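You operate a simulated robot arm through the tools that you are given. There is no shell and no other tool. Be economical: measure what you need, move in short steps, check, and stop when the job is done.

The job below is to be done with a simulated robot arm. You get a single attempt, and the scene is never put back.

## Task
Set block J-56 in the black tray and prime a patch, then put the float back and close the pot.
Fine: load the small float in the small primer pot; the other block stays bare. Set down upright: small float. A coat counts when it lies all over at full strength: go over it till it gets no stronger.
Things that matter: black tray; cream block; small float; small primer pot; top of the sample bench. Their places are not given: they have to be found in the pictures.

Only the result counts: the job must be done as asked and must still hold three seconds after the hand-in. Knocking over, shifting, dropping, spilling or breaking anything else fails it.

## Robot
A 6-joint arm with a two-finger parallel gripper, fixed in place. Base frame: the origin is at the foot of the arm, x ahead of it, y to its left, z up; the work surface is at about z = 800. Readings come in mm, rad, newtons and seconds.
With the tool pointing down near the work surface it reaches from about 240 to 640 mm from the base axis. Its first joint turns from -1.152 to 1.152 rad. Payload 2.7 kg.
The TCP is the grasp point between the finger pads, 23 mm short of the fingertips. In the tool frame z runs along the fingers and y along their closing line. Largest opening 94 mm; finger width 38, thickness 10; the body of the gripper, 54 by 96 mm, starts 39 mm behind the TCP.
Orientation is told as [roll, pitch, yaw] about the base's x, y, z axes, in that order, counted from this pose: with the fingers straight down and closing along the base's y, the tool's x points along the base's -x, its y along +y and its z along -z.

## Interface
- The arm moves only by the tool drive_tool. Its argument "steps" is a list of rows, each an object (a shift or turn left out is 0, a gripper value left out holds the last) with "jaw": the closure, from 0 (fully open) to 1 (shut); "slide": the shift along the tool's x, y, z in mm, a list of three; "delta_rot": the turn, a rotation vector about the tool's x, y, z in degrees, a list of three. In form: [{"jaw": jaw, "slide": [dx, dy, dz], "delta_rot": [wx, wy, wz]}, ...]. A call has 1 to 10 rows; each row is the pose to reach, as a shift and turn from the pose commanded when the call began, along the tool's axes at that moment. Rows are played at 5 a second. More than 50 mm and 0.15 rad between two rows, or a gripper value outside its range, and nothing of the call is played. Where a pose cannot be reached the arm comes as near as it can. A force on the tool above 50 N (or 10 N above the force at the start of the call, whichever is more), or a blocked arm, ends the call early, and 0.2 s more pass. The fingers move at their own pace (about 45 mm/s each) and stop on an object; they squeeze with about 23 N. The grip force told is the motor's: it shows also when the fingers shut on nothing. Time passes only in rows, and 0.2 s behind the last, so rows that repeat a pose let the fingers close. It gives the time, the measured TCP pose, the force on the tool (base axes), the opening and the grip force at its end, in the units of the frame above (readings bear some noise), with the torque about the TCP (base axes, N m) and any sound that the robot's microphone picked up.
- Cameras (640 x 400 px; columns grow to the right, rows downward): "scene" is fixed at [82, -439.3, 1397.9]; the picture's right is [0.69, -0.72, 0.00], its down [-0.46, -0.44, -0.77] and it looks along [0.55, 0.53, -0.64] (base axes); focal length 357 px, centre (320, 200). "wrist" rides on the gripper at [86, 16, -74] in the tool frame; the picture's right is [-0.18, 0.98, 0.00], its down [-0.58, -0.11, -0.81] and it looks along [-0.79, -0.15, 0.59] (tool axes); focal length 243 px, centre (320, 200).
- get_image(camera): a new picture of that camera. No time passes.
- point_at(camera, pixels): for up to 12 pixels [column, row] of the newest picture of that camera ("zoom" is the newest enlarged one), the place [x, y, z] in the base frame of the surface seen there, good to about 2 mm. No time passes.
- inspect(camera, box): a new picture of the part [left, top, right, bottom] of that camera's present view, enlarged. No time passes.
- hand_in(): hands the job in; it is judged then, once.

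Work in short steps. Measure before you move; look again where a grasp or a placing could have gone wrong, and mend it. You have 80 turns and 38 pictures in all, those below and enlarged ones among them. Open the gripper and draw the arm clear of the work before you hand the job in, unless the task says otherwise; then end with one line.

The tools are called after "Request:" as a command line: name --argument value ..., lists and objects as JSON in quotes. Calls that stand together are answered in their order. drive_tool: Moves the arm, as the interface text tells. Its arguments: {"type":"object","properties":{"steps":{"type":"array","items":{"type":"object","properties":{"jaw":{"type":"number"},"slide":{"type":"array","items":{"type":"number"}},"delta_rot":{"type":"array","items":{"type":"number"}}}}}},"required":["steps"]} The other tools are called the same way: get_image (camera) takes a picture; point_at (camera, pixels) gives the place of the surface under pixels of a picture; inspect (camera, box) takes an enlarged picture of a part of a camera's view; hand_in () hands the job in.

At the start:

```text
t: 0.0
position: [408.6, -13.8, 1107.9]
tool_rot: [-0.001, 0.0, 0.0]
force: [-0.6, -0.3, -0.6]
ft_torque: [-0.01, 0.0, 0.02]
finger_gap: 94.2
grip_force: 0.0
```

scene: 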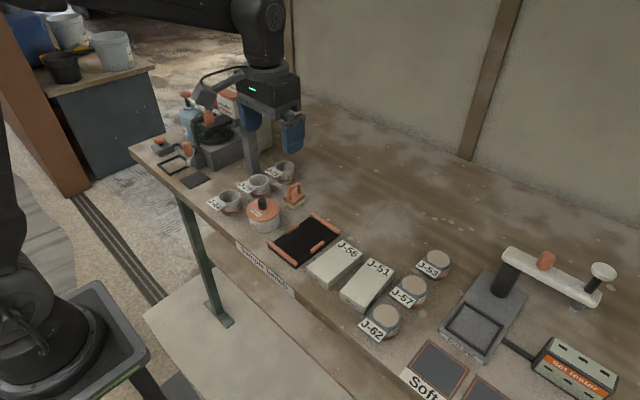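
wrist: 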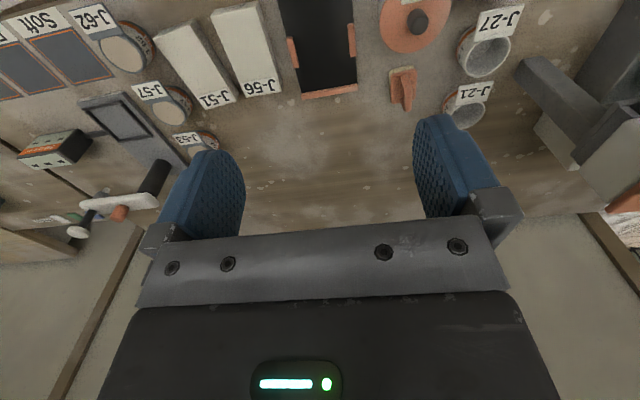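

The pictures show blocks J-56 and J-51, a black tray, a lidded pot with an orange lid and a small orange float. I'll enlarge that area first.

Request:
inspect --camera "scene" --box '[200, 150, 400, 310]'

Request:
inspect --camera "wrist" --box '[180, 0, 540, 140]'

```text
2.50 times, centred on (300, 230) of scene
```

zoom: 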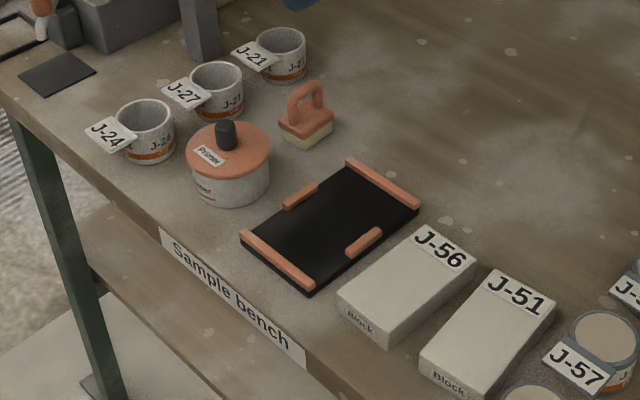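

```text
1.78 times, centred on (360, 70) of wrist
```

zoom: 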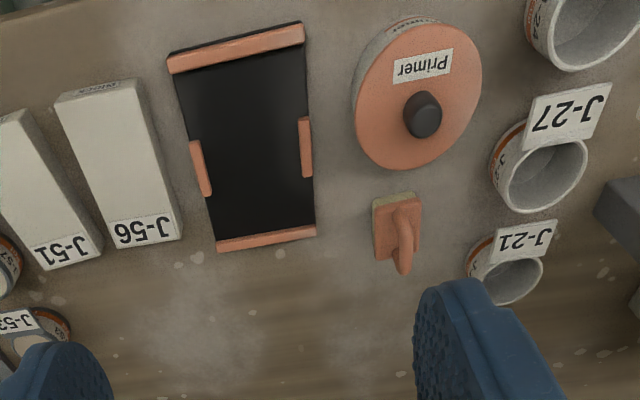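

Measuring corners in the wrist zoom: block J-56, tray, pot lid and knob, and float.

Request:
point_at --camera "zoom" --pixels '[[56, 98], [138, 86], [110, 250], [182, 238], [167, 60], [303, 28], [217, 246], [316, 232], [202, 170], [305, 148], [260, 140], [240, 60]]'

Request:
point_at --camera "zoom" --pixels '[[422, 100], [420, 25], [356, 110], [482, 70], [405, 168], [376, 206], [420, 200], [378, 258], [402, 210], [403, 265], [412, 240], [345, 220]]'

Request:
point_at --camera "scene" --pixels '[[262, 202], [246, 207], [280, 209], [262, 218], [293, 186], [298, 187], [284, 199], [296, 206], [305, 198], [290, 188], [300, 190], [294, 199]]'

```text
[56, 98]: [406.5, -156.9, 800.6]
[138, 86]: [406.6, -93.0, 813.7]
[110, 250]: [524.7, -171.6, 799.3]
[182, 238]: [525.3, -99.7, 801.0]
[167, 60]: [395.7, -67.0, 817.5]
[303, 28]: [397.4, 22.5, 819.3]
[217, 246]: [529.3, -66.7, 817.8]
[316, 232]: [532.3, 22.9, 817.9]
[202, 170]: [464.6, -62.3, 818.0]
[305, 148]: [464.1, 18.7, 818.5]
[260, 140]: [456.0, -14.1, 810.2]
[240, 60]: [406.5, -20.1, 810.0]
```

```text
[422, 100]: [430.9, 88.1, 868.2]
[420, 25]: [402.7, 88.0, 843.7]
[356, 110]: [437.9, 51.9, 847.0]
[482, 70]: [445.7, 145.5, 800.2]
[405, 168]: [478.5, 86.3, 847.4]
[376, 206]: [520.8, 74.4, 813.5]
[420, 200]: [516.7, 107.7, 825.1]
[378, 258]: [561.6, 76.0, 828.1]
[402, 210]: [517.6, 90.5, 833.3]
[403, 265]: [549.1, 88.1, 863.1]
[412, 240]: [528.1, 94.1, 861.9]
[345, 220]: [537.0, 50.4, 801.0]
```

```text
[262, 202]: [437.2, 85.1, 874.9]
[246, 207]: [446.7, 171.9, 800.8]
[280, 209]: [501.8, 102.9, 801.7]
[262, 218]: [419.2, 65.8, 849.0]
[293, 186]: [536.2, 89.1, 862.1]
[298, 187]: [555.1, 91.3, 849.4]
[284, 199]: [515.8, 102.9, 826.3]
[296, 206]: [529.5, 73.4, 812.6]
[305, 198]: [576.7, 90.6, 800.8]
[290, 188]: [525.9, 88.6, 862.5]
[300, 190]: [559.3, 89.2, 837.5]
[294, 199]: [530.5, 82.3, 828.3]
```

Next I need exact geometry for block J-56 and the tray from a closer scene zoom.

Request:
inspect --camera "scene" --box '[264, 205, 376, 295]'

```text
4.44 times, centred on (320, 250) of scene
```

zoom: 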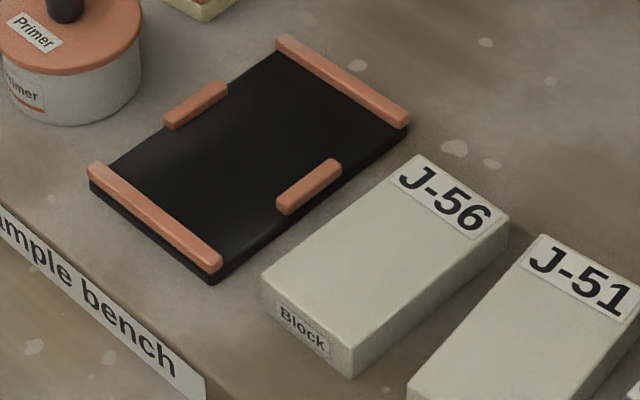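

Request:
point_at --camera "zoom" --pixels '[[265, 277], [352, 342], [418, 158], [505, 216], [310, 220], [425, 280], [385, 220], [350, 372], [412, 388], [542, 238], [480, 305], [635, 300]]'

Request:
point_at --camera "zoom" --pixels '[[90, 168], [108, 163], [220, 255], [205, 272], [278, 42], [287, 58], [395, 122], [408, 115], [280, 200], [335, 163], [172, 125], [226, 92]]'

```text
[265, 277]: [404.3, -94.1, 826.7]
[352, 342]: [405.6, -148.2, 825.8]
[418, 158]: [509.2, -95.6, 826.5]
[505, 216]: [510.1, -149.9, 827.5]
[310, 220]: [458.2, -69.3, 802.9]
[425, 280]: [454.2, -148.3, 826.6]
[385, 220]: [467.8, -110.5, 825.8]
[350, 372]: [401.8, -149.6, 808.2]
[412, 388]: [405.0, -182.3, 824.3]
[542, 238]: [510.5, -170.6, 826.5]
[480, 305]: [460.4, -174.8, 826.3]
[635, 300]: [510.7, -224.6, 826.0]
```

```text
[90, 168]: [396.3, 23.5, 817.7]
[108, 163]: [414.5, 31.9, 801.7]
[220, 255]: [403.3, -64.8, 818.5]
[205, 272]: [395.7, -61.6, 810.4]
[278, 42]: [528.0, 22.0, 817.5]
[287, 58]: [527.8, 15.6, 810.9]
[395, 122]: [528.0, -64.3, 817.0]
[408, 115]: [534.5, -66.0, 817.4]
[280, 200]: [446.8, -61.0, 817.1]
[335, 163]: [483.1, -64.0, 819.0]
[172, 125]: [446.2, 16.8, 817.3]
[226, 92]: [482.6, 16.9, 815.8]
```

Block J-56 is about 110×57×26 mm, centred at (457,-121.5), with its top at 826.5. The tray centre is about (466,-22), its floor at 810 and the side clips up to 818. I'll move above the block with the jaws opened to about 68 mm so they clear J-51 and the tray.

Request:
drive_tool --steps '[{"jaw": 0.277, "slide": [-8, -18, 36]}, {"slide": [-16, -36, 72]}, {"slide": [-24, -54, 108]}, {"slide": [-32, -72, 144]}, {"slide": [-40, -90, 180]}, {"slide": [-48.4, -107.7, 215]}, {"slide": [-48.4, -107.7, 235]}, {"slide": [-48.4, -107.7, 235]}]'

Request:
get_image --camera "wrist"

```text
t: 1.8
position: [455.7, -120.1, 872.0]
tool_rot: [-0.001, -0.002, -0.001]
force: [0.4, 0.0, -1.4]
ft_torque: [-0.05, -0.04, -0.02]
finger_gap: 68.0
grip_force: 0.0
```

```text
32 pictures are left
```

wrist: 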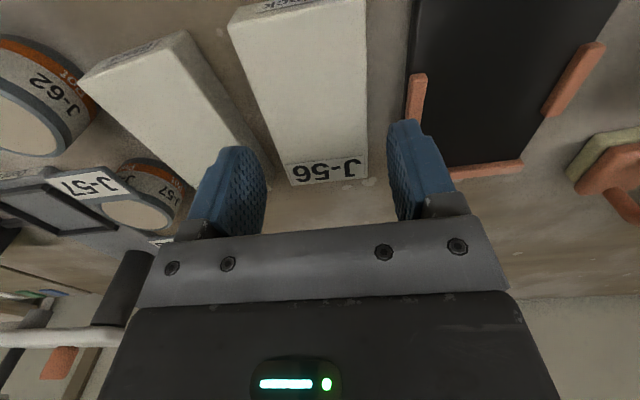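

The jaws straddle J-56 with clearance on both sides. I'll lower to TCP z≈835 (tips about 15 mm below the block's top) and close.

Request:
drive_tool --steps '[{"slide": [0, 0, 20]}, {"slide": [0, 0, 38]}, {"slide": [0, 0, 38]}, {"jaw": 0.6, "slide": [0, 0, 38]}, {"jaw": 0.6, "slide": [0, 0, 38]}, {"jaw": 0.6, "slide": [0, 0, 38]}]'

```text
t: 3.2
position: [457.2, -120.9, 834.3]
tool_rot: [0.001, 0.0, 0.001]
force: [0.9, -0.1, 1.1]
ft_torque: [0.02, -0.08, -0.03]
finger_gap: 59.2
grip_force: 23.2
```

It's gripped at 59 mm. I'll lift it and carry it over the tray centre.

Request:
drive_tool --steps '[{"slide": [0, 0, -20]}, {"slide": [0, 0, -40]}, {"slide": [-3, 35, -40]}, {"slide": [-6, 70, -40]}, {"slide": [-9, 99.5, -40]}, {"slide": [-9, 99.5, -40]}]'

Request:
get_image --camera "wrist"

Request:
inspect --camera "scene" --box '[244, 175, 372, 275]'

```text
t: 4.6
position: [466.0, -22.4, 875.1]
tool_rot: [0.001, 0.0, 0.0]
force: [1.1, -0.4, -2.0]
ft_torque: [0.01, -0.02, 0.04]
finger_gap: 59.4
grip_force: 23.0
```

```text
31 pictures are left
```

wrist: 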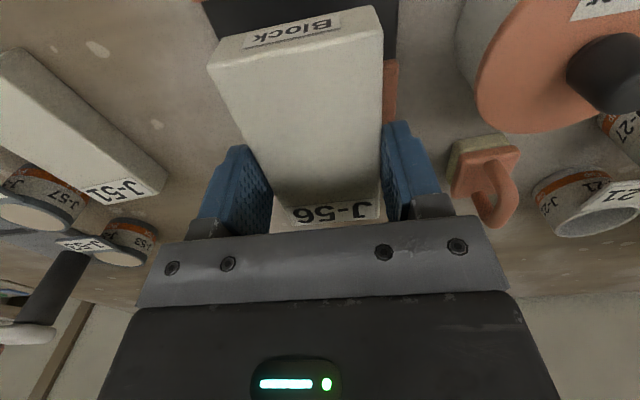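

```text
4.00 times, centred on (308, 225) of scene
```

zoom: 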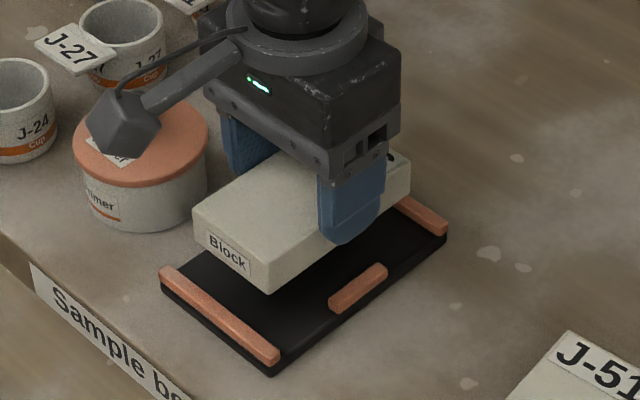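

The block hangs level over the tray at about (466,-22). I'll lower it gently about 30 mm onto the tray floor.

Request:
drive_tool --steps '[{"slide": [0, 0, 15]}, {"slide": [0, 0, 25]}, {"slide": [0, 0, 28]}, {"slide": [0, 0, 29.5]}, {"slide": [0, 0, 29.5]}]'

```text
t: 5.8
position: [466.1, -22.5, 845.9]
tool_rot: [0.001, 0.0, 0.001]
force: [0.6, 0.0, -1.1]
ft_torque: [0.0, -0.01, -0.03]
finger_gap: 59.4
grip_force: 23.3
```

No clear contact yet. I'll lower in 0.7 mm steps.

Request:
drive_tool --steps '[{"slide": [0, 0, 0.7]}, {"slide": [0, 0, 1.4]}, {"slide": [0, 0, 1.4]}]'

```text
t: 6.6
position: [465.7, -22.1, 843.1]
tool_rot: [-0.001, -0.001, -0.001]
force: [-0.5, 0.5, -0.1]
ft_torque: [-0.02, -0.06, -0.03]
finger_gap: 59.4
grip_force: 22.9
```

Still only a small force, so another 1.5 mm in small steps.

Request:
drive_tool --steps '[{"slide": [0, 0, 0.7]}, {"slide": [0, 0, 1.3]}, {"slide": [0, 0, 1.3]}]'

Request:
inspect --camera "scene" --box '[244, 175, 372, 275]'

```text
t: 7.4
position: [467.2, -22.6, 844.4]
tool_rot: [-0.001, -0.002, 0.001]
force: [-4.5, 5.8, 17.5]
ft_torque: [0.16, 0.16, -0.04]
finger_gap: 59.6
grip_force: 22.8
```

```text
4.00 times, centred on (308, 225) of scene
```

zoom: 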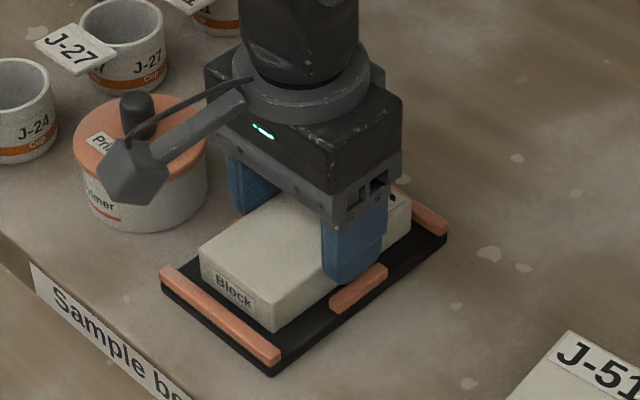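

There's firm contact now (17 N up) and the block sits between the rails. I'll ease up slightly, open to about 72 mm and lift away.

Request:
drive_tool --steps '[{"slide": [0, 0, -1]}, {"jaw": 0.234, "slide": [0, 0, -1]}, {"slide": [0, 0, -1]}, {"slide": [0, 0, -1]}, {"slide": [0, 0, -20]}, {"slide": [0, 0, -60]}, {"slide": [0, 0, -105]}, {"slide": [0, 0, -105]}]'

Request:
get_image --camera "wrist"

Request:
inspect --camera "scene" --box '[228, 160, 356, 260]'

```text
t: 9.2
position: [465.1, -23.0, 950.4]
tool_rot: [0.0, 0.0, 0.001]
force: [-0.3, -0.6, -0.5]
ft_torque: [0.04, 0.04, 0.01]
finger_gap: 71.7
grip_force: 0.1
```

```text
28 pictures are left
```

wrist: 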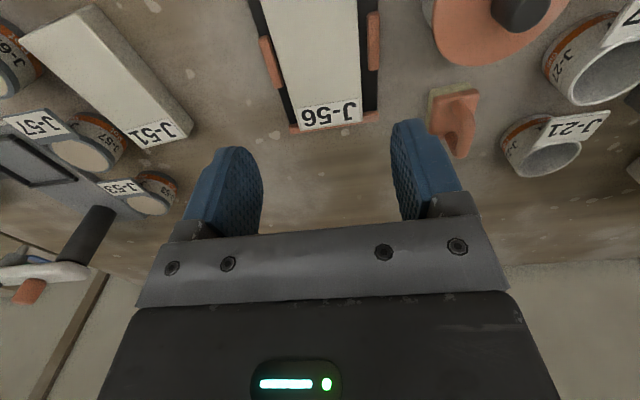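

```text
4.00 times, centred on (292, 210) of scene
```

zoom: 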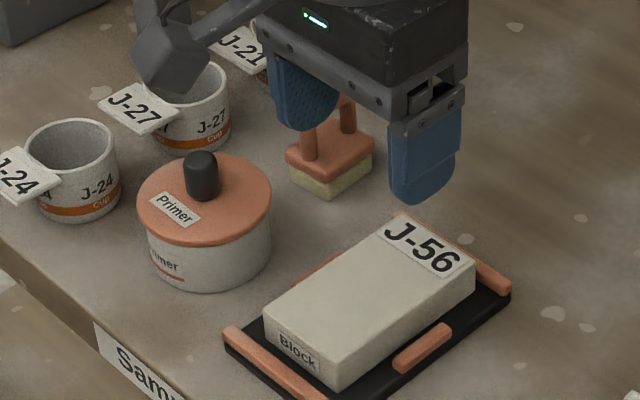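

J-56 sits in the tray. Measuring the knob, lid, float and block top in this zoom.

Request:
point_at --camera "zoom" --pixels '[[201, 155], [188, 175], [215, 175], [202, 195], [140, 205], [269, 195], [180, 245], [235, 165], [267, 308], [338, 385], [408, 218], [473, 268]]'

Request:
point_at --camera "zoom" --pixels '[[288, 152], [330, 175], [374, 147], [330, 195], [308, 145], [347, 125], [344, 112], [308, 132], [290, 180], [372, 165], [330, 152], [250, 270]]'

```text
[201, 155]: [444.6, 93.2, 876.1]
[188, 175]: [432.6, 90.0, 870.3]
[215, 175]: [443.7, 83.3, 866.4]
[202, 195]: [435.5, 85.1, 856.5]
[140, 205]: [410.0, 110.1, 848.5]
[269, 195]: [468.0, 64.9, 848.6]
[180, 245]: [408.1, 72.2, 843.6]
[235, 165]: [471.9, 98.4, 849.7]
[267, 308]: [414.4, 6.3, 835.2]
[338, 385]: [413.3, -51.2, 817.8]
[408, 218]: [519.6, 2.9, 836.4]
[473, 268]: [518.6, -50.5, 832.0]
```

```text
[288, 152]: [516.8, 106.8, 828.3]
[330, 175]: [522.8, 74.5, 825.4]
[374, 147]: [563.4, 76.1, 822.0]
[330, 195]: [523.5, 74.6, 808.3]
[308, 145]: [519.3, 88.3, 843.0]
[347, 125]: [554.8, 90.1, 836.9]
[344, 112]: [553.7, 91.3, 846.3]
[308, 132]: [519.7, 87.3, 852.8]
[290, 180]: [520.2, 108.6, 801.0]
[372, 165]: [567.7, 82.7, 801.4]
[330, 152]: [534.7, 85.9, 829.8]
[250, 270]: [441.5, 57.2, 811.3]
```

The knob is at about (440,88) with its top at 876, and the lid top is 848. I'll move above the knob, then lower and grip it.

Request:
drive_tool --steps '[{"jaw": 0.49, "slide": [8, 37, 0]}, {"slide": [17, 74, 0]}, {"slide": [26, 110, 0]}, {"slide": [26, 110, 30]}, {"slide": [26, 110, 55]}, {"slide": [26, 110, 73]}, {"slide": [26, 110, 73]}, {"jaw": 0.95, "slide": [26, 110, 73]}, {"slide": [26, 110, 73]}, {"slide": [26, 110, 73]}]'

```text
t: 11.4
position: [438.9, 86.2, 876.8]
tool_rot: [0.001, 0.001, 0.001]
force: [-0.9, 0.0, 0.4]
ft_torque: [0.01, -0.04, 0.0]
finger_gap: 18.8
grip_force: 23.2
heard: snap
```

The knob is gripped at 18.8 mm. I heard a "snap" that may be the lid latch. I'll lift a little and check.

Request:
drive_tool --steps '[{"slide": [0, 0, -5]}, {"slide": [0, 0, -10]}, {"slide": [0, 0, -20]}, {"slide": [0, 0, -35]}, {"slide": [0, 0, -35]}]'

Request:
inspect --camera "scene" --box '[200, 140, 328, 240]'

```text
t: 12.6
position: [440.1, 88.5, 910.6]
tool_rot: [0.001, 0.0, -0.002]
force: [-0.9, 1.2, -0.4]
ft_torque: [0.0, 0.03, -0.02]
finger_gap: 18.6
grip_force: 23.4
```

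```text
4.00 times, centred on (264, 190) of scene
```

zoom: 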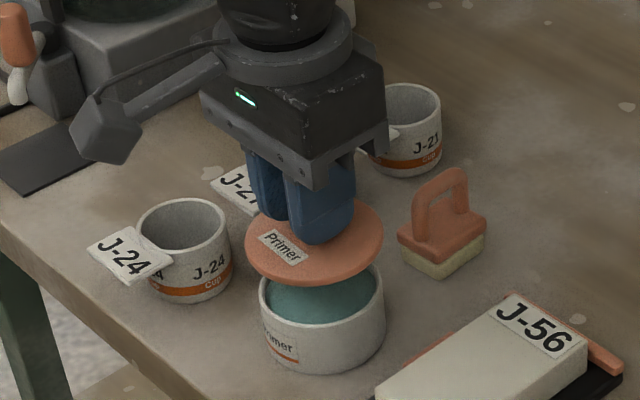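

The lid came off cleanly; the teal primer is visible. I'll carry the lid to clear bench at about (590,-20).

Request:
drive_tool --steps '[{"slide": [0, 0, -35]}, {"slide": [-30, -22, -35]}, {"slide": [-60, -44, -35]}, {"slide": [-90, -66, -35]}, {"slide": [-120, -88, -35]}, {"slide": [-150, -108, -35]}, {"slide": [-150, -108, 5]}, {"slide": [-150, -108, 45]}, {"slide": [-150, -108, 68]}, {"slide": [-150, -108, 68]}]'

Request:
inspect --camera "scene" --box '[272, 130, 400, 230]'

```text
t: 14.8
position: [589.2, -18.9, 842.4]
tool_rot: [0.0, -0.001, 0.001]
force: [0.1, 0.2, -0.8]
ft_torque: [0.0, -0.01, 0.0]
finger_gap: 18.6
grip_force: 22.8
```

```text
4.00 times, centred on (336, 180) of scene
```

zoom: 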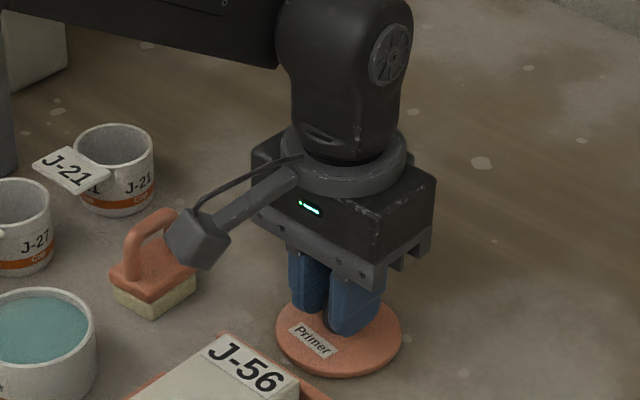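

The lid hovers just above the bench. Lowering slowly until contact.

Request:
drive_tool --steps '[{"slide": [0, 0, 5]}, {"slide": [0, 0, 7]}, {"slide": [0, 0, 8]}, {"slide": [0, 0, 9]}, {"slide": [0, 0, 9]}]'

```text
t: 16.0
position: [591.8, -19.8, 838.9]
tool_rot: [0.0, -0.011, 0.002]
force: [-9.9, 8.9, 41.5]
ft_torque: [0.07, 0.32, 0.02]
finger_gap: 18.7
grip_force: 22.8
```

Contact came earlier than expected (41 N). Backing up to relieve the load.

Request:
drive_tool --steps '[{"slide": [0, 0, -4]}, {"slide": [0, 0, -5.5]}, {"slide": [0, 0, -5.5]}]'

```text
t: 16.8
position: [589.6, -20.5, 839.2]
tool_rot: [0.001, -0.002, 0.0]
force: [4.7, -0.9, 13.5]
ft_torque: [0.0, -0.69, -0.01]
finger_gap: 18.7
grip_force: 23.0
```

Force down to 13 N. One more millimetre up, then I release and lift.

Request:
drive_tool --steps '[{"slide": [0, 0, -1]}, {"jaw": 0.5, "slide": [0, 0, -1]}, {"slide": [0, 0, -1]}, {"slide": [0, 0, -1]}, {"slide": [0, 0, -30]}, {"slide": [0, 0, -75]}, {"slide": [0, 0, -75]}]'

Request:
inspect --camera "scene" --box '[240, 130, 400, 230]'

```text
t: 18.4
position: [589.2, -21.4, 914.5]
tool_rot: [0.001, 0.0, 0.001]
force: [0.6, 0.8, 0.3]
ft_torque: [0.01, 0.01, 0.0]
finger_gap: 46.9
grip_force: 0.1
```

```text
4.00 times, centred on (320, 180) of scene
```

zoom: 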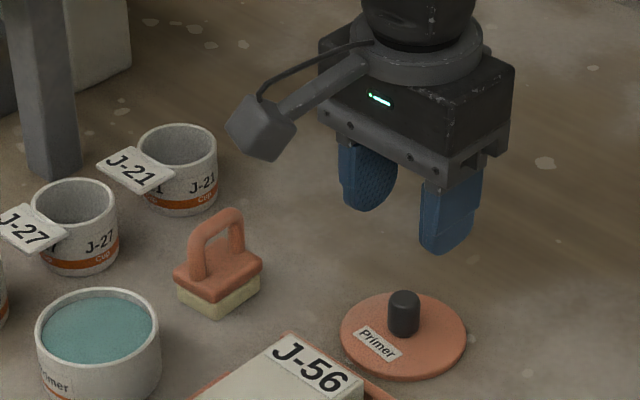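

The lid rests flat. Measuring the lid, primer level, pot rim and float.

Request:
point_at --camera "zoom" --pixels '[[404, 294], [404, 330], [345, 330], [463, 335], [440, 310], [100, 330], [70, 345], [140, 310], [98, 290], [40, 325], [158, 325], [120, 370]]'

Request:
point_at --camera "zoom" --pixels '[[176, 272], [218, 297], [262, 262], [196, 265], [240, 235], [190, 240], [232, 211], [198, 232], [215, 222], [242, 220], [206, 250], [178, 300]]'

```text
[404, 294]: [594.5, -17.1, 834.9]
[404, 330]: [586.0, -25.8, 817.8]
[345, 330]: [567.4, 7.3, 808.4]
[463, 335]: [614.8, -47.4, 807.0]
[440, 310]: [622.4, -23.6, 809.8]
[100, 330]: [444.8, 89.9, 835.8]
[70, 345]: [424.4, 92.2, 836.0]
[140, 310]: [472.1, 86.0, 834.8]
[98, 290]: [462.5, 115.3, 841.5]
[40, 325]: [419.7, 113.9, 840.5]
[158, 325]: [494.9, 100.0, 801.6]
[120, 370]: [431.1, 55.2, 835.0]
```

```text
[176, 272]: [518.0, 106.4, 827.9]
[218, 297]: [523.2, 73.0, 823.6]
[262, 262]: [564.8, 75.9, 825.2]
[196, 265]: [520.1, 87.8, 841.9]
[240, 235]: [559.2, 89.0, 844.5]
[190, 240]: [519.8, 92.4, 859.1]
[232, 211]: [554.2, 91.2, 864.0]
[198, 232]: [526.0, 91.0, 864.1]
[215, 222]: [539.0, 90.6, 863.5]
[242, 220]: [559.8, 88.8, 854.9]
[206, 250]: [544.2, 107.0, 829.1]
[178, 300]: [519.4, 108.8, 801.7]
```

Primer level is 836 and the rim 843. The float handle is centred at (540,90.5) with its bar top at 864. Moving over and gripping the handle at TCP z≈857.

Request:
drive_tool --steps '[{"jaw": 0.57, "slide": [17, 37, 0]}, {"slide": [34, 74, 0]}, {"slide": [50, 110.5, 0]}, {"slide": [50, 110.5, 0]}, {"slide": [50, 110.5, 30]}, {"slide": [50, 110.5, 56]}, {"slide": [50, 110.5, 56]}, {"jaw": 1.0, "slide": [50, 110.5, 56]}, {"slide": [50, 110.5, 56]}, {"slide": [50, 110.5, 56]}]'

Request:
get_image --camera "wrist"

```text
t: 20.6
position: [539.7, 91.1, 857.6]
tool_rot: [0.0, -0.002, -0.002]
force: [0.8, 0.2, 0.4]
ft_torque: [0.01, -0.04, 0.04]
finger_gap: 10.6
grip_force: 23.3
```

```text
23 pictures are left
```

wrist: 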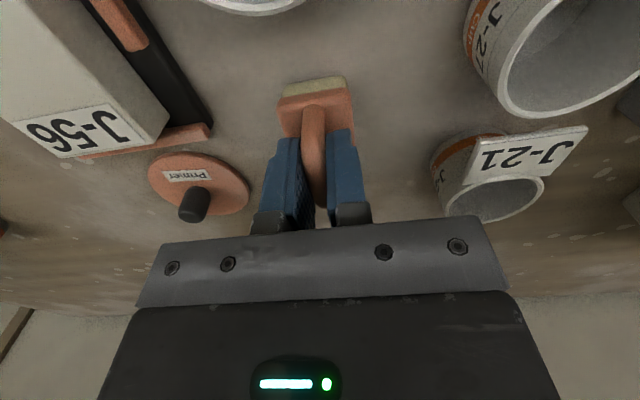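

Gripped at 10.6 mm (TCP is float bottom + 57). I'll lift and move over the pot at a safe height.

Request:
drive_tool --steps '[{"slide": [0, 0, -30]}, {"slide": [0, 0, -65]}, {"slide": [35, -1, -65]}, {"slide": [70, -2, -65]}, {"slide": [100, -2.5, -65]}, {"slide": [100, -2.5, -65]}]'

Request:
inspect --camera "scene" --box '[216, 160, 312, 235]'

Request:
get_image --camera "wrist"

```text
t: 22.0
position: [439.4, 87.6, 924.2]
tool_rot: [0.0, -0.001, 0.001]
force: [0.1, 0.2, 0.1]
ft_torque: [-0.02, -0.02, 0.02]
finger_gap: 10.5
grip_force: 23.3
```

```text
5.33 times, centred on (264, 198) of scene
```

zoom: 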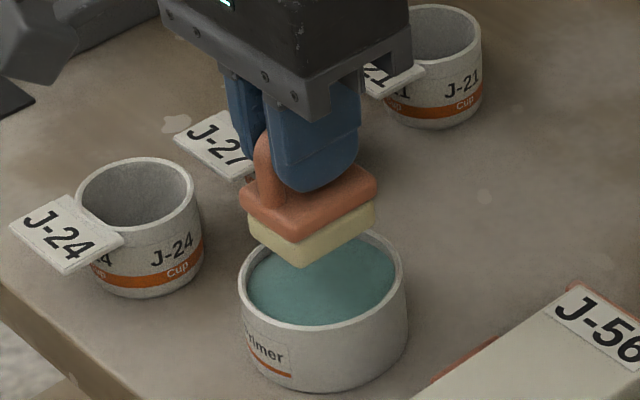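

```text
21 pictures are left
```

wrist: 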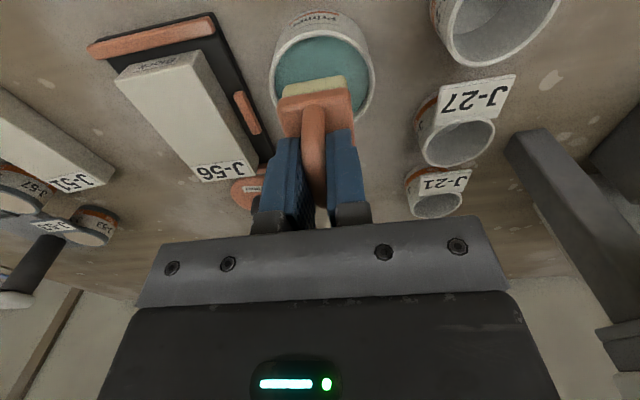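

The float is level above the primer. Sampling pot rim points to centre the dip.

Request:
point_at --camera "zoom" --pixels '[[243, 285], [252, 305], [275, 322], [305, 328], [340, 324], [370, 310], [395, 290], [403, 268], [390, 245], [245, 270], [300, 300], [360, 270]]'

Request:
point_at --camera "wrist" --pixels '[[272, 66], [275, 90], [283, 48], [303, 36], [325, 33], [345, 40], [361, 54], [371, 75], [372, 95], [365, 110], [330, 60], [300, 70]]'

```text
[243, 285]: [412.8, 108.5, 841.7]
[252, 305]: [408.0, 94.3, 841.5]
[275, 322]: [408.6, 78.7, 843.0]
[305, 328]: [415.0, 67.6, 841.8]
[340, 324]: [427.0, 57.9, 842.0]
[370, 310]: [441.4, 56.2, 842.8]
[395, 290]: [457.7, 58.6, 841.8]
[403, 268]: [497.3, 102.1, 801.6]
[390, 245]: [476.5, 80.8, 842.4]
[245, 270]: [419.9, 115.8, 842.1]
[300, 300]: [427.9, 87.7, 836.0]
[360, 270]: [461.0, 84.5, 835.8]
```

```text
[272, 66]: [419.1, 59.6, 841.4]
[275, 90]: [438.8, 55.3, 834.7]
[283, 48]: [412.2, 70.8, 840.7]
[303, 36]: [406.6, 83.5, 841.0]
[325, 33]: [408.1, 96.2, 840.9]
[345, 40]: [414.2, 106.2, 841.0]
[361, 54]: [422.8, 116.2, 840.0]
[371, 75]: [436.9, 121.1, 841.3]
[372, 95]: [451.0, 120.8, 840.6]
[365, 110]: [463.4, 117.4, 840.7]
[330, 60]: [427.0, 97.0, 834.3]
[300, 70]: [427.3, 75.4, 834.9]
```

The pot centre is about (441,88.5) with an inner radius of about 32, so the float fits with about 3 mm to spare. I'll dip its bottom to z≈831, about 5 mm into the primer.

Request:
drive_tool --steps '[{"slide": [-0.6, 0.3, 15]}, {"slide": [-0.6, 0.3, 25]}, {"slide": [-0.6, 0.3, 30]}, {"slide": [-0.6, 0.3, 34]}, {"slide": [-0.6, 0.3, 34]}, {"slide": [-0.6, 0.3, 34]}, {"slide": [-0.6, 0.3, 34]}]'

Request:
inspect --camera "scene" --box '[216, 160, 312, 235]'

```text
t: 23.6
position: [439.7, 87.0, 891.5]
tool_rot: [0.0, -0.002, 0.0]
force: [1.8, -3.5, 17.0]
ft_torque: [-0.1, -0.2, -0.01]
finger_gap: 10.9
grip_force: 23.2
```

```text
5.33 times, centred on (264, 198) of scene
```

zoom: 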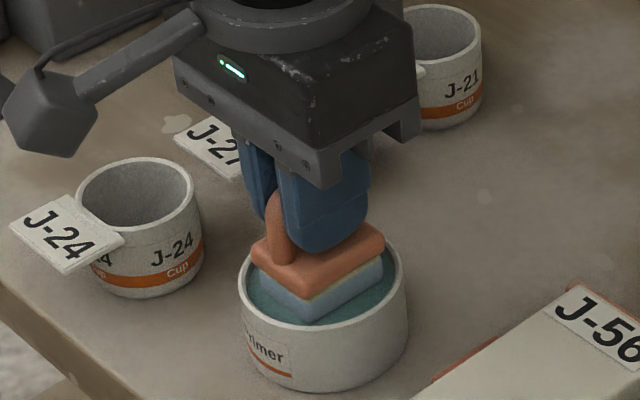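

The pad has taken primer: it's tinted and there's firm contact at the surface. I'll lift and carry it to the block's near end.

Request:
drive_tool --steps '[{"slide": [0, 0, -15]}, {"slide": [0, 0, -40]}, {"slide": [0, -40, -40]}, {"slide": [0, -80, -40]}, {"slide": [4, -122.3, -40]}, {"slide": [4, -122.3, -25]}, {"slide": [4, -122.3, -12]}, {"slide": [4, -122.3, -12]}]'

Request:
inspect --camera "scene" --box '[236, 165, 364, 265]'

```text
t: 25.4
position: [435.1, -33.6, 899.8]
tool_rot: [-0.001, -0.001, 0.001]
force: [0.1, -0.5, -0.8]
ft_torque: [0.03, -0.01, 0.01]
finger_gap: 10.6
grip_force: 23.1
```

```text
4.00 times, centred on (300, 215) of scene
```

zoom: 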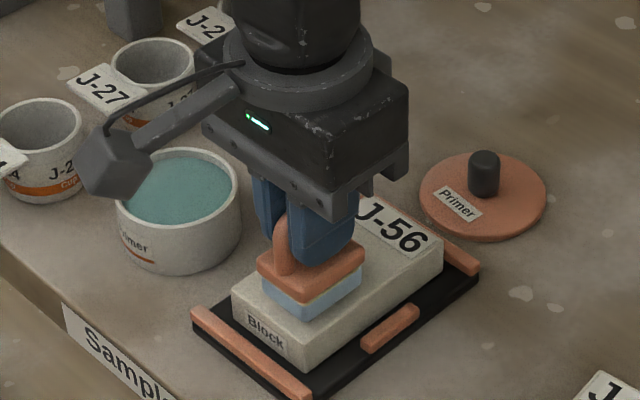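

The pad hovers just above the block. Lowering in small steps to find contact.

Request:
drive_tool --steps '[{"slide": [0, 0, 3]}, {"slide": [0, 0, 4.5]}, {"slide": [0, 0, 5.5]}, {"slide": [0, 0, 5.5]}]'

```text
t: 26.4
position: [436.2, -35.4, 894.6]
tool_rot: [-0.002, 0.001, -0.001]
force: [0.3, -0.1, -0.2]
ft_torque: [0.02, 0.0, 0.02]
finger_gap: 10.7
grip_force: 23.4
```

Request:
drive_tool --steps '[{"slide": [0, 0, 0.7]}, {"slide": [0, 0, 1.4]}, {"slide": [0, 0, 1.4]}]'

```text
t: 27.2
position: [434.7, -32.9, 893.9]
tool_rot: [0.0, -0.001, -0.002]
force: [0.0, -0.1, -1.7]
ft_torque: [0.01, -0.06, 0.0]
finger_gap: 10.9
grip_force: 23.4
```

No contact yet, so continuing down in small steps.

Request:
drive_tool --steps '[{"slide": [0, 0, 0.7]}, {"slide": [0, 0, 1.4]}, {"slide": [0, 0, 1.4]}]'

```text
t: 28.0
position: [436.2, -34.1, 893.1]
tool_rot: [0.001, 0.001, -0.001]
force: [0.1, 0.3, -0.8]
ft_torque: [0.02, -0.02, -0.03]
finger_gap: 10.6
grip_force: 22.7
```

Request:
drive_tool --steps '[{"slide": [0, 0, 0.7]}, {"slide": [0, 0, 1.4]}, {"slide": [0, 0, 2.0]}, {"slide": [0, 0, 2.0]}]'

Request:
inspect --camera "scene" --box '[260, 185, 340, 247]'

```text
t: 29.0
position: [435.8, -33.8, 892.1]
tool_rot: [-0.001, -0.003, 0.0]
force: [-2.2, 0.4, 12.9]
ft_torque: [0.01, 0.04, 0.02]
finger_gap: 10.6
grip_force: 22.3
```

```text
6.45 times, centred on (300, 216) of scene
```

zoom: 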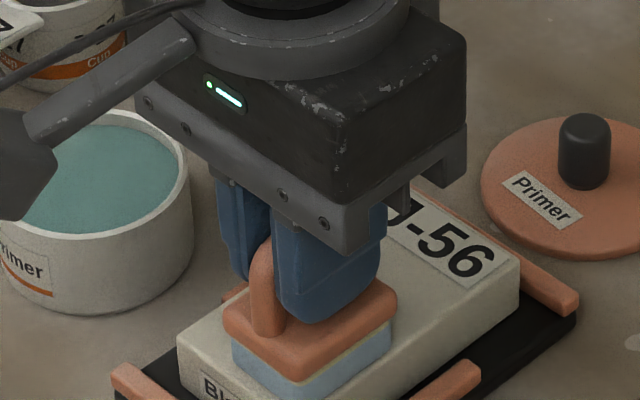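

Contact: 13 N at commanded z 889.9. I'll ease off to about 7 N and make a slow stroke along +x to see the effect.

Request:
drive_tool --steps '[{"slide": [3, 0, -1]}, {"slide": [-7, 0, -1]}, {"slide": [-17, 0, -1]}, {"slide": [-27, 0, -1]}, {"slide": [-37, 0, -1]}, {"slide": [-47, 0, -1]}, {"slide": [-57, 0, -1]}, {"slide": [-61, 0, -1]}, {"slide": [-61, 0, -1]}]'

Request:
inspect --camera "scene" --box '[260, 185, 372, 265]'

```text
t: 31.0
position: [498.7, -34.9, 891.7]
tool_rot: [0.001, 0.0, 0.0]
force: [-0.3, -0.5, -0.6]
ft_torque: [0.01, -0.03, 0.04]
finger_gap: 10.7
grip_force: 22.8
```

```text
5.00 times, centred on (316, 225) of scene
```

zoom: 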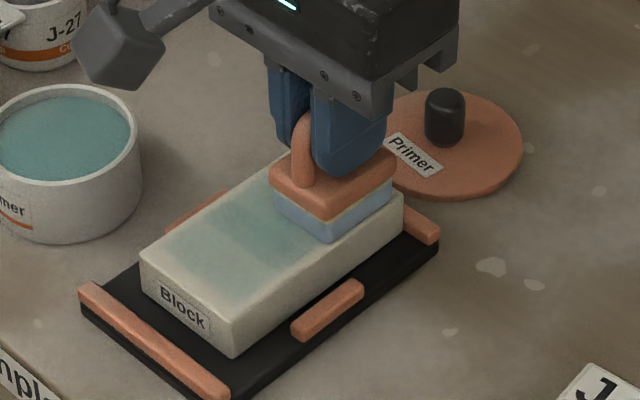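

A faint coat appears, and pressure was lost toward the far end. I'll press about 1 mm deeper and stroke back along this lane, then along the middle lane.

Request:
drive_tool --steps '[{"slide": [0, 0, 1.2]}, {"slide": [13, 0, 1.2]}, {"slide": [26, 0, 1.2]}, {"slide": [39, 0, 1.2]}, {"slide": [52, 0, 1.2]}, {"slide": [64, 0, 1.2]}, {"slide": [64, 12, 1.2]}, {"slide": [51, 12, 1.2]}, {"slide": [38, 12, 1.2]}, {"slide": [25, 12, 1.2]}]'

Request:
drive_tool --steps '[{"slide": [-13, 0, 0]}, {"slide": [-25, 0, 0]}, {"slide": [-25, 12, 0]}, {"slide": [-12, 12, 0]}, {"slide": [0, 12, 0]}, {"slide": [13, 12, 0]}, {"slide": [26, 12, 0]}, {"slide": [39, 12, 0]}, {"slide": [39, 12, 0]}]'

Request:
inspect --camera "scene" --box '[260, 185, 372, 265]'

```text
t: 33.2
position: [472.8, -22.7, 890.6]
tool_rot: [0.001, 0.004, -0.001]
force: [0.6, 0.2, 0.1]
ft_torque: [-0.03, 0.02, 0.01]
finger_gap: 10.6
grip_force: 22.8
```

```text
t: 35.2
position: [433.5, -9.5, 890.6]
tool_rot: [0.0, 0.0, 0.0]
force: [-0.5, -0.4, -0.7]
ft_torque: [0.0, 0.01, -0.01]
finger_gap: 10.3
grip_force: 22.9
```

```text
5.00 times, centred on (316, 225) of scene
```

zoom: 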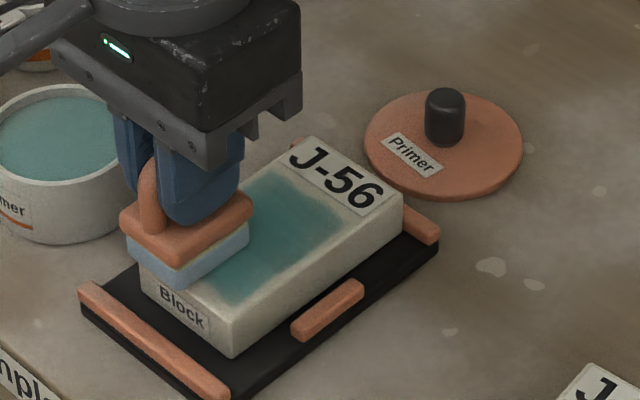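

The primer only takes in a defined rectangle on the block's face. Contact force has dropped to about 0, so I'll lift and look at the coat and float.

Request:
drive_tool --steps '[{"slide": [0, 0, -15]}, {"slide": [0, 35, -35]}, {"slide": [0, 70, -35]}, {"slide": [-7, 98, -35]}, {"slide": [-7, 98, -35]}]'

Request:
inspect --camera "scene" --box '[220, 165, 364, 265]'

```text
t: 36.4
position: [439.9, 88.5, 925.7]
tool_rot: [0.0, 0.0, 0.0]
force: [-0.2, 0.2, -0.9]
ft_torque: [-0.01, -0.01, 0.01]
finger_gap: 10.5
grip_force: 23.1
```

```text
4.00 times, centred on (292, 215) of scene
```

zoom: 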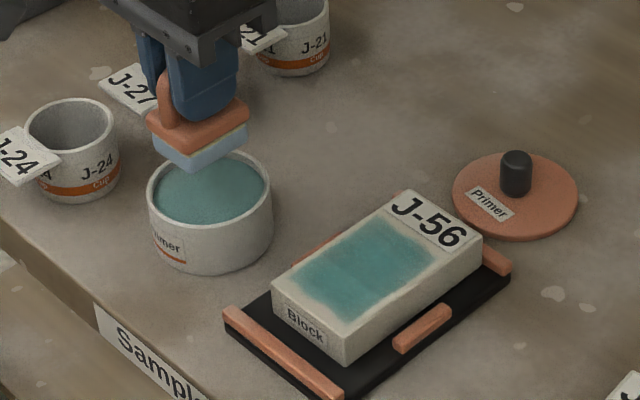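

There's a clear rectangular patch, uneven in strength. Measuring its corners and the float's bottom.

Request:
point_at --camera "zoom" --pixels '[[298, 285], [352, 318], [382, 222], [435, 258], [325, 253], [400, 290], [192, 170], [246, 140], [155, 148], [192, 152], [283, 295], [480, 245]]'

Request:
drive_tool --steps '[{"slide": [0, 0, 15]}, {"slide": [0, 0, 25]}, {"slide": [0, 0, 30]}, {"slide": [0, 0, 35]}, {"slide": [0, 0, 37]}, {"slide": [0, 0, 37]}, {"slide": [0, 0, 37]}]'

```text
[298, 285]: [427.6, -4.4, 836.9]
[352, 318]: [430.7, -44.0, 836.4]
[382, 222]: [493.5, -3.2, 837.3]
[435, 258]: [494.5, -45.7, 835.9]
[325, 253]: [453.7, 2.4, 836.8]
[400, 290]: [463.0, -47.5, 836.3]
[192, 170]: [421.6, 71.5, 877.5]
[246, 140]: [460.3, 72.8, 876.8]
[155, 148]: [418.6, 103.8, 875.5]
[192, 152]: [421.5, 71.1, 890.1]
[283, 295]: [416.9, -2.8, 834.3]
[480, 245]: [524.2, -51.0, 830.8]
```

```text
t: 38.0
position: [440.6, 87.6, 888.5]
tool_rot: [0.001, -0.002, 0.001]
force: [-3.6, -0.7, 8.1]
ft_torque: [0.0, 0.31, 0.0]
finger_gap: 10.5
grip_force: 23.3
```

Reloaded with 8 N contact. The patch spans about x 425–497, y -47–1. Back to the block for lane y=-35, lowering to z≈890.

Request:
drive_tool --steps '[{"slide": [0, 0, -20]}, {"slide": [0, 0, -40]}, {"slide": [0, -41, -40]}, {"slide": [0, -82, -40]}, {"slide": [0, -123, -40]}, {"slide": [0, -123, -20]}, {"slide": [0, -123, -5]}, {"slide": [0, -123, -2.5]}, {"slide": [0, -123, -1]}, {"slide": [0, -123, -1]}]'

```text
t: 40.2
position: [440.1, -35.3, 890.3]
tool_rot: [0.0, -0.001, 0.001]
force: [-0.4, 0.6, 0.4]
ft_torque: [-0.01, 0.02, -0.02]
finger_gap: 10.6
grip_force: 23.2
```

Request:
drive_tool --steps '[{"slide": [0, 0, 0.7]}, {"slide": [0, 0, 1.5]}, {"slide": [0, 0, 1.5]}]'

```text
t: 41.0
position: [441.0, -35.4, 888.0]
tool_rot: [0.001, -0.003, -0.001]
force: [-2.2, 1.8, 16.6]
ft_torque: [0.06, 0.14, 0.02]
finger_gap: 10.6
grip_force: 23.2
```

Contact: 16 N at z 887.2. Easing off 0.4 mm and stroking lane A out and back, then shifting to the middle lane.

Request:
drive_tool --steps '[{"slide": [-10, 0, -0.4]}, {"slide": [-22, 0, -0.4]}, {"slide": [-34, 0, -0.4]}, {"slide": [-45, 0, -0.4]}, {"slide": [-34, 0, -0.4]}, {"slide": [-22, 0, -0.4]}, {"slide": [-10, 0, -0.4]}, {"slide": [2, 0, -0.4]}, {"slide": [2, 12, -0.4]}, {"slide": [-10, 12, -0.4]}]'

Request:
drive_tool --steps '[{"slide": [-12, 0, 0]}, {"slide": [-24, 0, 0]}, {"slide": [-36, 0, 0]}, {"slide": [-24, 0, 0]}, {"slide": [-12, 0, 0]}, {"slide": [0, 0, 0]}, {"slide": [12, 0, 0]}, {"slide": [12, 12, 0]}, {"slide": [0, 12, 0]}, {"slide": [-12, 12, 0]}]'

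Request:
drive_tool --steps '[{"slide": [-12, 0, 0]}, {"slide": [-24, 0, 0]}, {"slide": [-12, 0, 0]}, {"slide": [0, 0, 0]}, {"slide": [12, 0, 0]}, {"slide": [24, 0, 0]}, {"slide": [24, 0, 0]}]'

Request:
inspect --camera "scene" --box '[260, 185, 372, 265]'

```text
t: 43.2
position: [450.1, -23.8, 888.8]
tool_rot: [-0.001, 0.0, -0.001]
force: [0.0, 1.0, 0.6]
ft_torque: [0.0, -0.01, 0.0]
finger_gap: 10.6
grip_force: 22.6
```

```text
t: 45.4
position: [461.2, -10.9, 889.7]
tool_rot: [0.0, 0.0, 0.0]
force: [0.2, 0.8, -0.6]
ft_torque: [0.04, 0.0, -0.03]
finger_gap: 10.7
grip_force: 22.6
```

```text
t: 47.0
position: [437.7, -10.9, 888.9]
tool_rot: [0.0, -0.001, -0.001]
force: [-1.1, -0.1, -0.8]
ft_torque: [-0.03, -0.02, -0.02]
finger_gap: 10.2
grip_force: 23.3
```

```text
5.00 times, centred on (316, 225) of scene
```

zoom: 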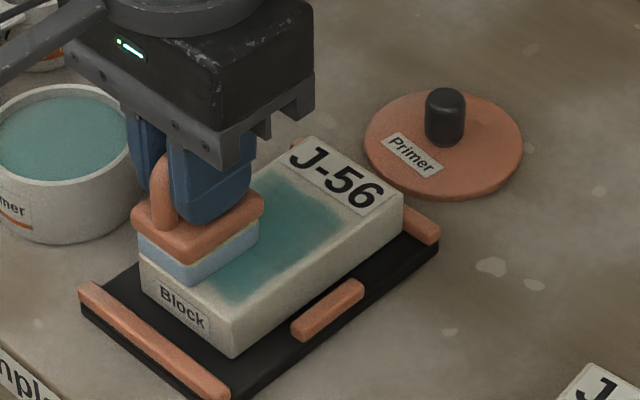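

Contact force disappears after I ease off: the float slips slightly in the grip at about 16 N. This time I'll press down gently until light contact and keep that height.

Request:
drive_tool --steps '[{"slide": [0, 0, 0.3]}, {"slide": [0, 0, 0.5]}, {"slide": [0, 0, 0.5]}]'

```text
t: 47.8
position: [437.6, -9.5, 887.9]
tool_rot: [0.001, -0.001, 0.0]
force: [1.4, -0.2, 2.1]
ft_torque: [-0.02, -0.09, 0.01]
finger_gap: 10.7
grip_force: 23.3
```

Light contact (2 N). Adding 0.4 mm and stroking lane y=-11 out and back.

Request:
drive_tool --steps '[{"slide": [0, 0, 0.4]}, {"slide": [-12, 0, 0.4]}, {"slide": [-24, 0, 0.4]}, {"slide": [-36, 0, 0.4]}, {"slide": [-48, 0, 0.4]}, {"slide": [-48, 0, 0.4]}]'

Request:
drive_tool --steps '[{"slide": [0, 0, 0.2]}, {"slide": [12, 0, 0.2]}, {"slide": [24, 0, 0.2]}, {"slide": [36, 0, 0.2]}, {"slide": [48, 0, 0.2]}, {"slide": [48, 0, 0.2]}]'

```text
t: 49.2
position: [485.7, -11.9, 887.8]
tool_rot: [0.001, -0.001, 0.001]
force: [-2.7, 0.9, 7.6]
ft_torque: [0.01, 0.1, 0.01]
finger_gap: 10.4
grip_force: 22.5
```

```text
t: 50.6
position: [438.4, -11.6, 889.0]
tool_rot: [0.0, -0.001, 0.002]
force: [3.7, -0.9, 7.7]
ft_torque: [-0.06, -0.29, 0.0]
finger_gap: 10.4
grip_force: 23.1
```

Steady 7.6 N contact. Continuing over the middle and right lanes at this height.

Request:
drive_tool --steps '[{"slide": [0, -6, 0]}, {"slide": [0, -12, 0]}, {"slide": [-12, -12, 0]}, {"slide": [-24, -12, 0]}, {"slide": [-36, -12, 0]}, {"slide": [-48, -12, 0]}, {"slide": [-48, -18, 0]}, {"slide": [-48, -24, 0]}, {"slide": [-36, -24, 0]}, {"slide": [-24, -24, 0]}]'

Request:
drive_tool --steps '[{"slide": [12, 0, 0]}, {"slide": [24, 0, 0]}, {"slide": [12, 0, 0]}, {"slide": [0, 0, 0]}, {"slide": [-12, 0, 0]}, {"slide": [-24, 0, 0]}, {"slide": [-24, 0, 0]}]'

Request:
drive_tool --steps '[{"slide": [0, 0, -15]}, {"slide": [20, 35, -38]}, {"slide": [35, 70, -38]}, {"slide": [48, 100, -38]}, {"slide": [48, 123, -38]}, {"slide": [48, 123, -38]}]'

Request:
inspect --camera "scene" --box '[260, 185, 372, 265]'

```text
t: 52.8
position: [460.5, -35.8, 887.1]
tool_rot: [0.0, 0.0, -0.001]
force: [0.4, -0.7, 1.5]
ft_torque: [-0.01, -0.07, 0.02]
finger_gap: 10.8
grip_force: 22.8
```

```text
t: 54.4
position: [486.5, -34.7, 887.1]
tool_rot: [0.0, -0.002, -0.001]
force: [-0.6, 0.3, -0.9]
ft_torque: [-0.03, 0.02, 0.01]
finger_gap: 10.7
grip_force: 22.8
```

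```text
t: 55.8
position: [437.7, 89.8, 925.0]
tool_rot: [-0.001, -0.002, 0.0]
force: [-0.4, 0.2, -0.7]
ft_torque: [0.01, -0.01, 0.03]
finger_gap: 10.3
grip_force: 23.1
```

```text
5.00 times, centred on (316, 225) of scene
```

zoom: 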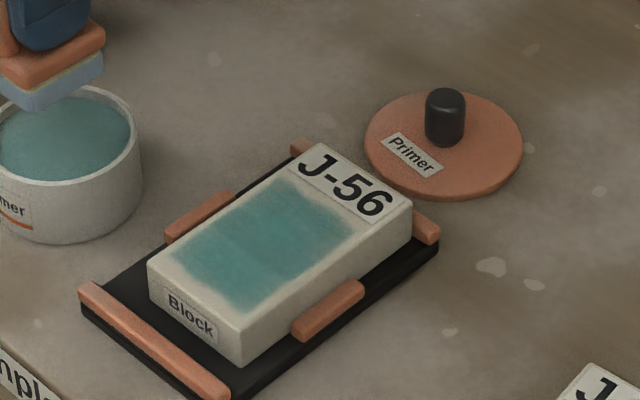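

The coat is stronger and more even, with slightly paler edges, and the block moved a few mm but stays in the tray. Re-dipping (the float has ridden up in the grip by about 6 mm, so slightly deeper).

Request:
drive_tool --steps '[{"slide": [-2.6, 0.4, 15]}, {"slide": [-2.6, 0.4, 28]}, {"slide": [-2.6, 0.4, 36]}, {"slide": [-2.6, 0.4, 38.5]}, {"slide": [-2.6, 0.4, 40]}, {"slide": [-2.6, 0.4, 40]}, {"slide": [-2.6, 0.4, 40]}]'

```text
t: 57.4
position: [441.4, 87.8, 886.0]
tool_rot: [0.0, -0.002, 0.0]
force: [-3.4, -0.5, 12.9]
ft_torque: [-0.04, -0.01, 0.01]
finger_gap: 10.6
grip_force: 22.7
```

Loaded (13 N). Back over the block at (444,-37), lowering to find light contact.

Request:
drive_tool --steps '[{"slide": [0, 0, -20]}, {"slide": [0, 0, -42]}, {"slide": [-1, -42, -42]}, {"slide": [-2, -84, -42]}, {"slide": [-3.4, -125.4, -42]}, {"slide": [-3.4, -125.4, -20]}, {"slide": [-3.4, -125.4, -5]}, {"slide": [-3.4, -125.4, -2.5]}, {"slide": [-3.4, -125.4, -1.5]}, {"slide": [-3.4, -125.4, -1.5]}]'

```text
t: 59.6
position: [444.4, -38.5, 887.3]
tool_rot: [0.0, -0.004, -0.001]
force: [-4.2, -1.8, 12.6]
ft_torque: [-0.08, 0.03, 0.01]
finger_gap: 10.8
grip_force: 23.1
```

12.6 N contact. Stroking lane y=-37 out and back at this height, then the middle lane.

Request:
drive_tool --steps '[{"slide": [-12, 0, 0]}, {"slide": [-24, 0, 0]}, {"slide": [-36, 0, 0]}, {"slide": [-46, 0, 0]}, {"slide": [-36, 0, 0]}, {"slide": [-24, 0, 0]}, {"slide": [-12, 0, 0]}, {"slide": [0, 0, 0]}, {"slide": [0, 0, 0]}]'

```text
t: 61.6
position: [444.9, -36.5, 885.8]
tool_rot: [0.001, -0.002, 0.001]
force: [2.4, 0.1, 5.1]
ft_torque: [0.0, -0.24, 0.01]
finger_gap: 10.5
grip_force: 23.0
```

Request:
drive_tool --steps '[{"slide": [0, 7, 0.2]}, {"slide": [0, 14, 0.2]}, {"slide": [-12, 14, 0.2]}, {"slide": [-24, 14, 0.2]}, {"slide": [-36, 14, 0.2]}, {"slide": [-46, 14, 0.2]}, {"slide": [-36, 14, 0.2]}, {"slide": [-24, 14, 0.2]}, {"slide": [-12, 14, 0.2]}, {"slide": [0, 14, 0.2]}]'

Request:
drive_tool --steps '[{"slide": [0, 7, 0.3]}, {"slide": [0, 14, 0.3]}, {"slide": [-12, 14, 0.3]}, {"slide": [-24, 14, 0.3]}, {"slide": [-36, 14, 0.3]}, {"slide": [-46, 14, 0.3]}, {"slide": [-36, 14, 0.3]}, {"slide": [-24, 14, 0.3]}, {"slide": [-12, 14, 0.3]}, {"slide": [0, 14, 0.3]}]'

Request:
drive_tool --steps '[{"slide": [0, 0, -15]}, {"slide": [0, 35, -40]}, {"slide": [0, 70, -40]}, {"slide": [3.4, 97.4, -40]}, {"slide": [3.4, 97.4, -40]}]'

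Request:
inspect --camera "scene" --box '[260, 185, 372, 265]'

```text
t: 63.8
position: [444.0, -23.5, 886.6]
tool_rot: [0.002, -0.003, 0.001]
force: [0.6, 0.2, 0.4]
ft_torque: [0.01, -0.08, -0.02]
finger_gap: 10.7
grip_force: 23.3
```

```text
t: 66.0
position: [444.8, -8.0, 886.8]
tool_rot: [-0.001, 0.0, -0.001]
force: [-0.4, -0.4, -0.3]
ft_torque: [0.02, 0.0, 0.04]
finger_gap: 10.5
grip_force: 23.2
```

```text
t: 67.2
position: [441.6, 86.5, 927.4]
tool_rot: [0.0, 0.0, -0.001]
force: [0.0, 0.1, 0.0]
ft_torque: [0.0, 0.01, 0.01]
finger_gap: 10.5
grip_force: 23.2
```

```text
5.00 times, centred on (316, 225) of scene
```

zoom: 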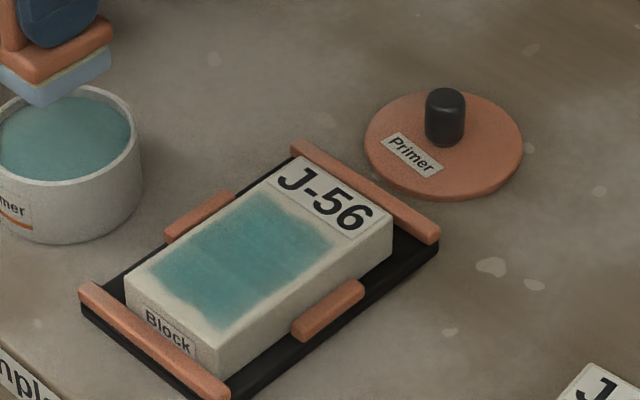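

The block was dragged about 12 mm back toward the near rail but is still in the tray. Measuring block and patch again, and re-dipping.

Request:
point_at --camera "zoom" --pixels '[[152, 283], [218, 326], [268, 196], [335, 238], [128, 280], [213, 345], [390, 215], [240, 215], [280, 285], [330, 170], [85, 290], [300, 146]]'

Request:
drive_tool --steps '[{"slide": [0, 0.4, 15]}, {"slide": [0, 0.4, 28]}, {"slide": [0, 0.4, 36]}, {"slide": [0, 0.4, 39.5]}, {"slide": [0, 0.4, 41.5]}, {"slide": [0, 0.4, 41.5]}, {"slide": [0, 0.4, 41.5]}]'

```text
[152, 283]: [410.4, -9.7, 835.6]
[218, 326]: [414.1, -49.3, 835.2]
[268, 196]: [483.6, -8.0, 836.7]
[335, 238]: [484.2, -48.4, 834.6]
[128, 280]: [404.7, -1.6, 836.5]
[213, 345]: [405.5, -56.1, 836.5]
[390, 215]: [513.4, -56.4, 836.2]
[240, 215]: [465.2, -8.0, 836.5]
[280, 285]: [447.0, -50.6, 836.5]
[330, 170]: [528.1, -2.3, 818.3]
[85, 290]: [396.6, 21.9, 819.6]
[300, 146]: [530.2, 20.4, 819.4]
```

```text
t: 68.8
position: [440.6, 88.2, 884.8]
tool_rot: [0.0, 0.0, 0.0]
force: [0.0, -0.2, -0.4]
ft_torque: [0.03, -0.02, 0.0]
finger_gap: 10.7
grip_force: 23.1
```

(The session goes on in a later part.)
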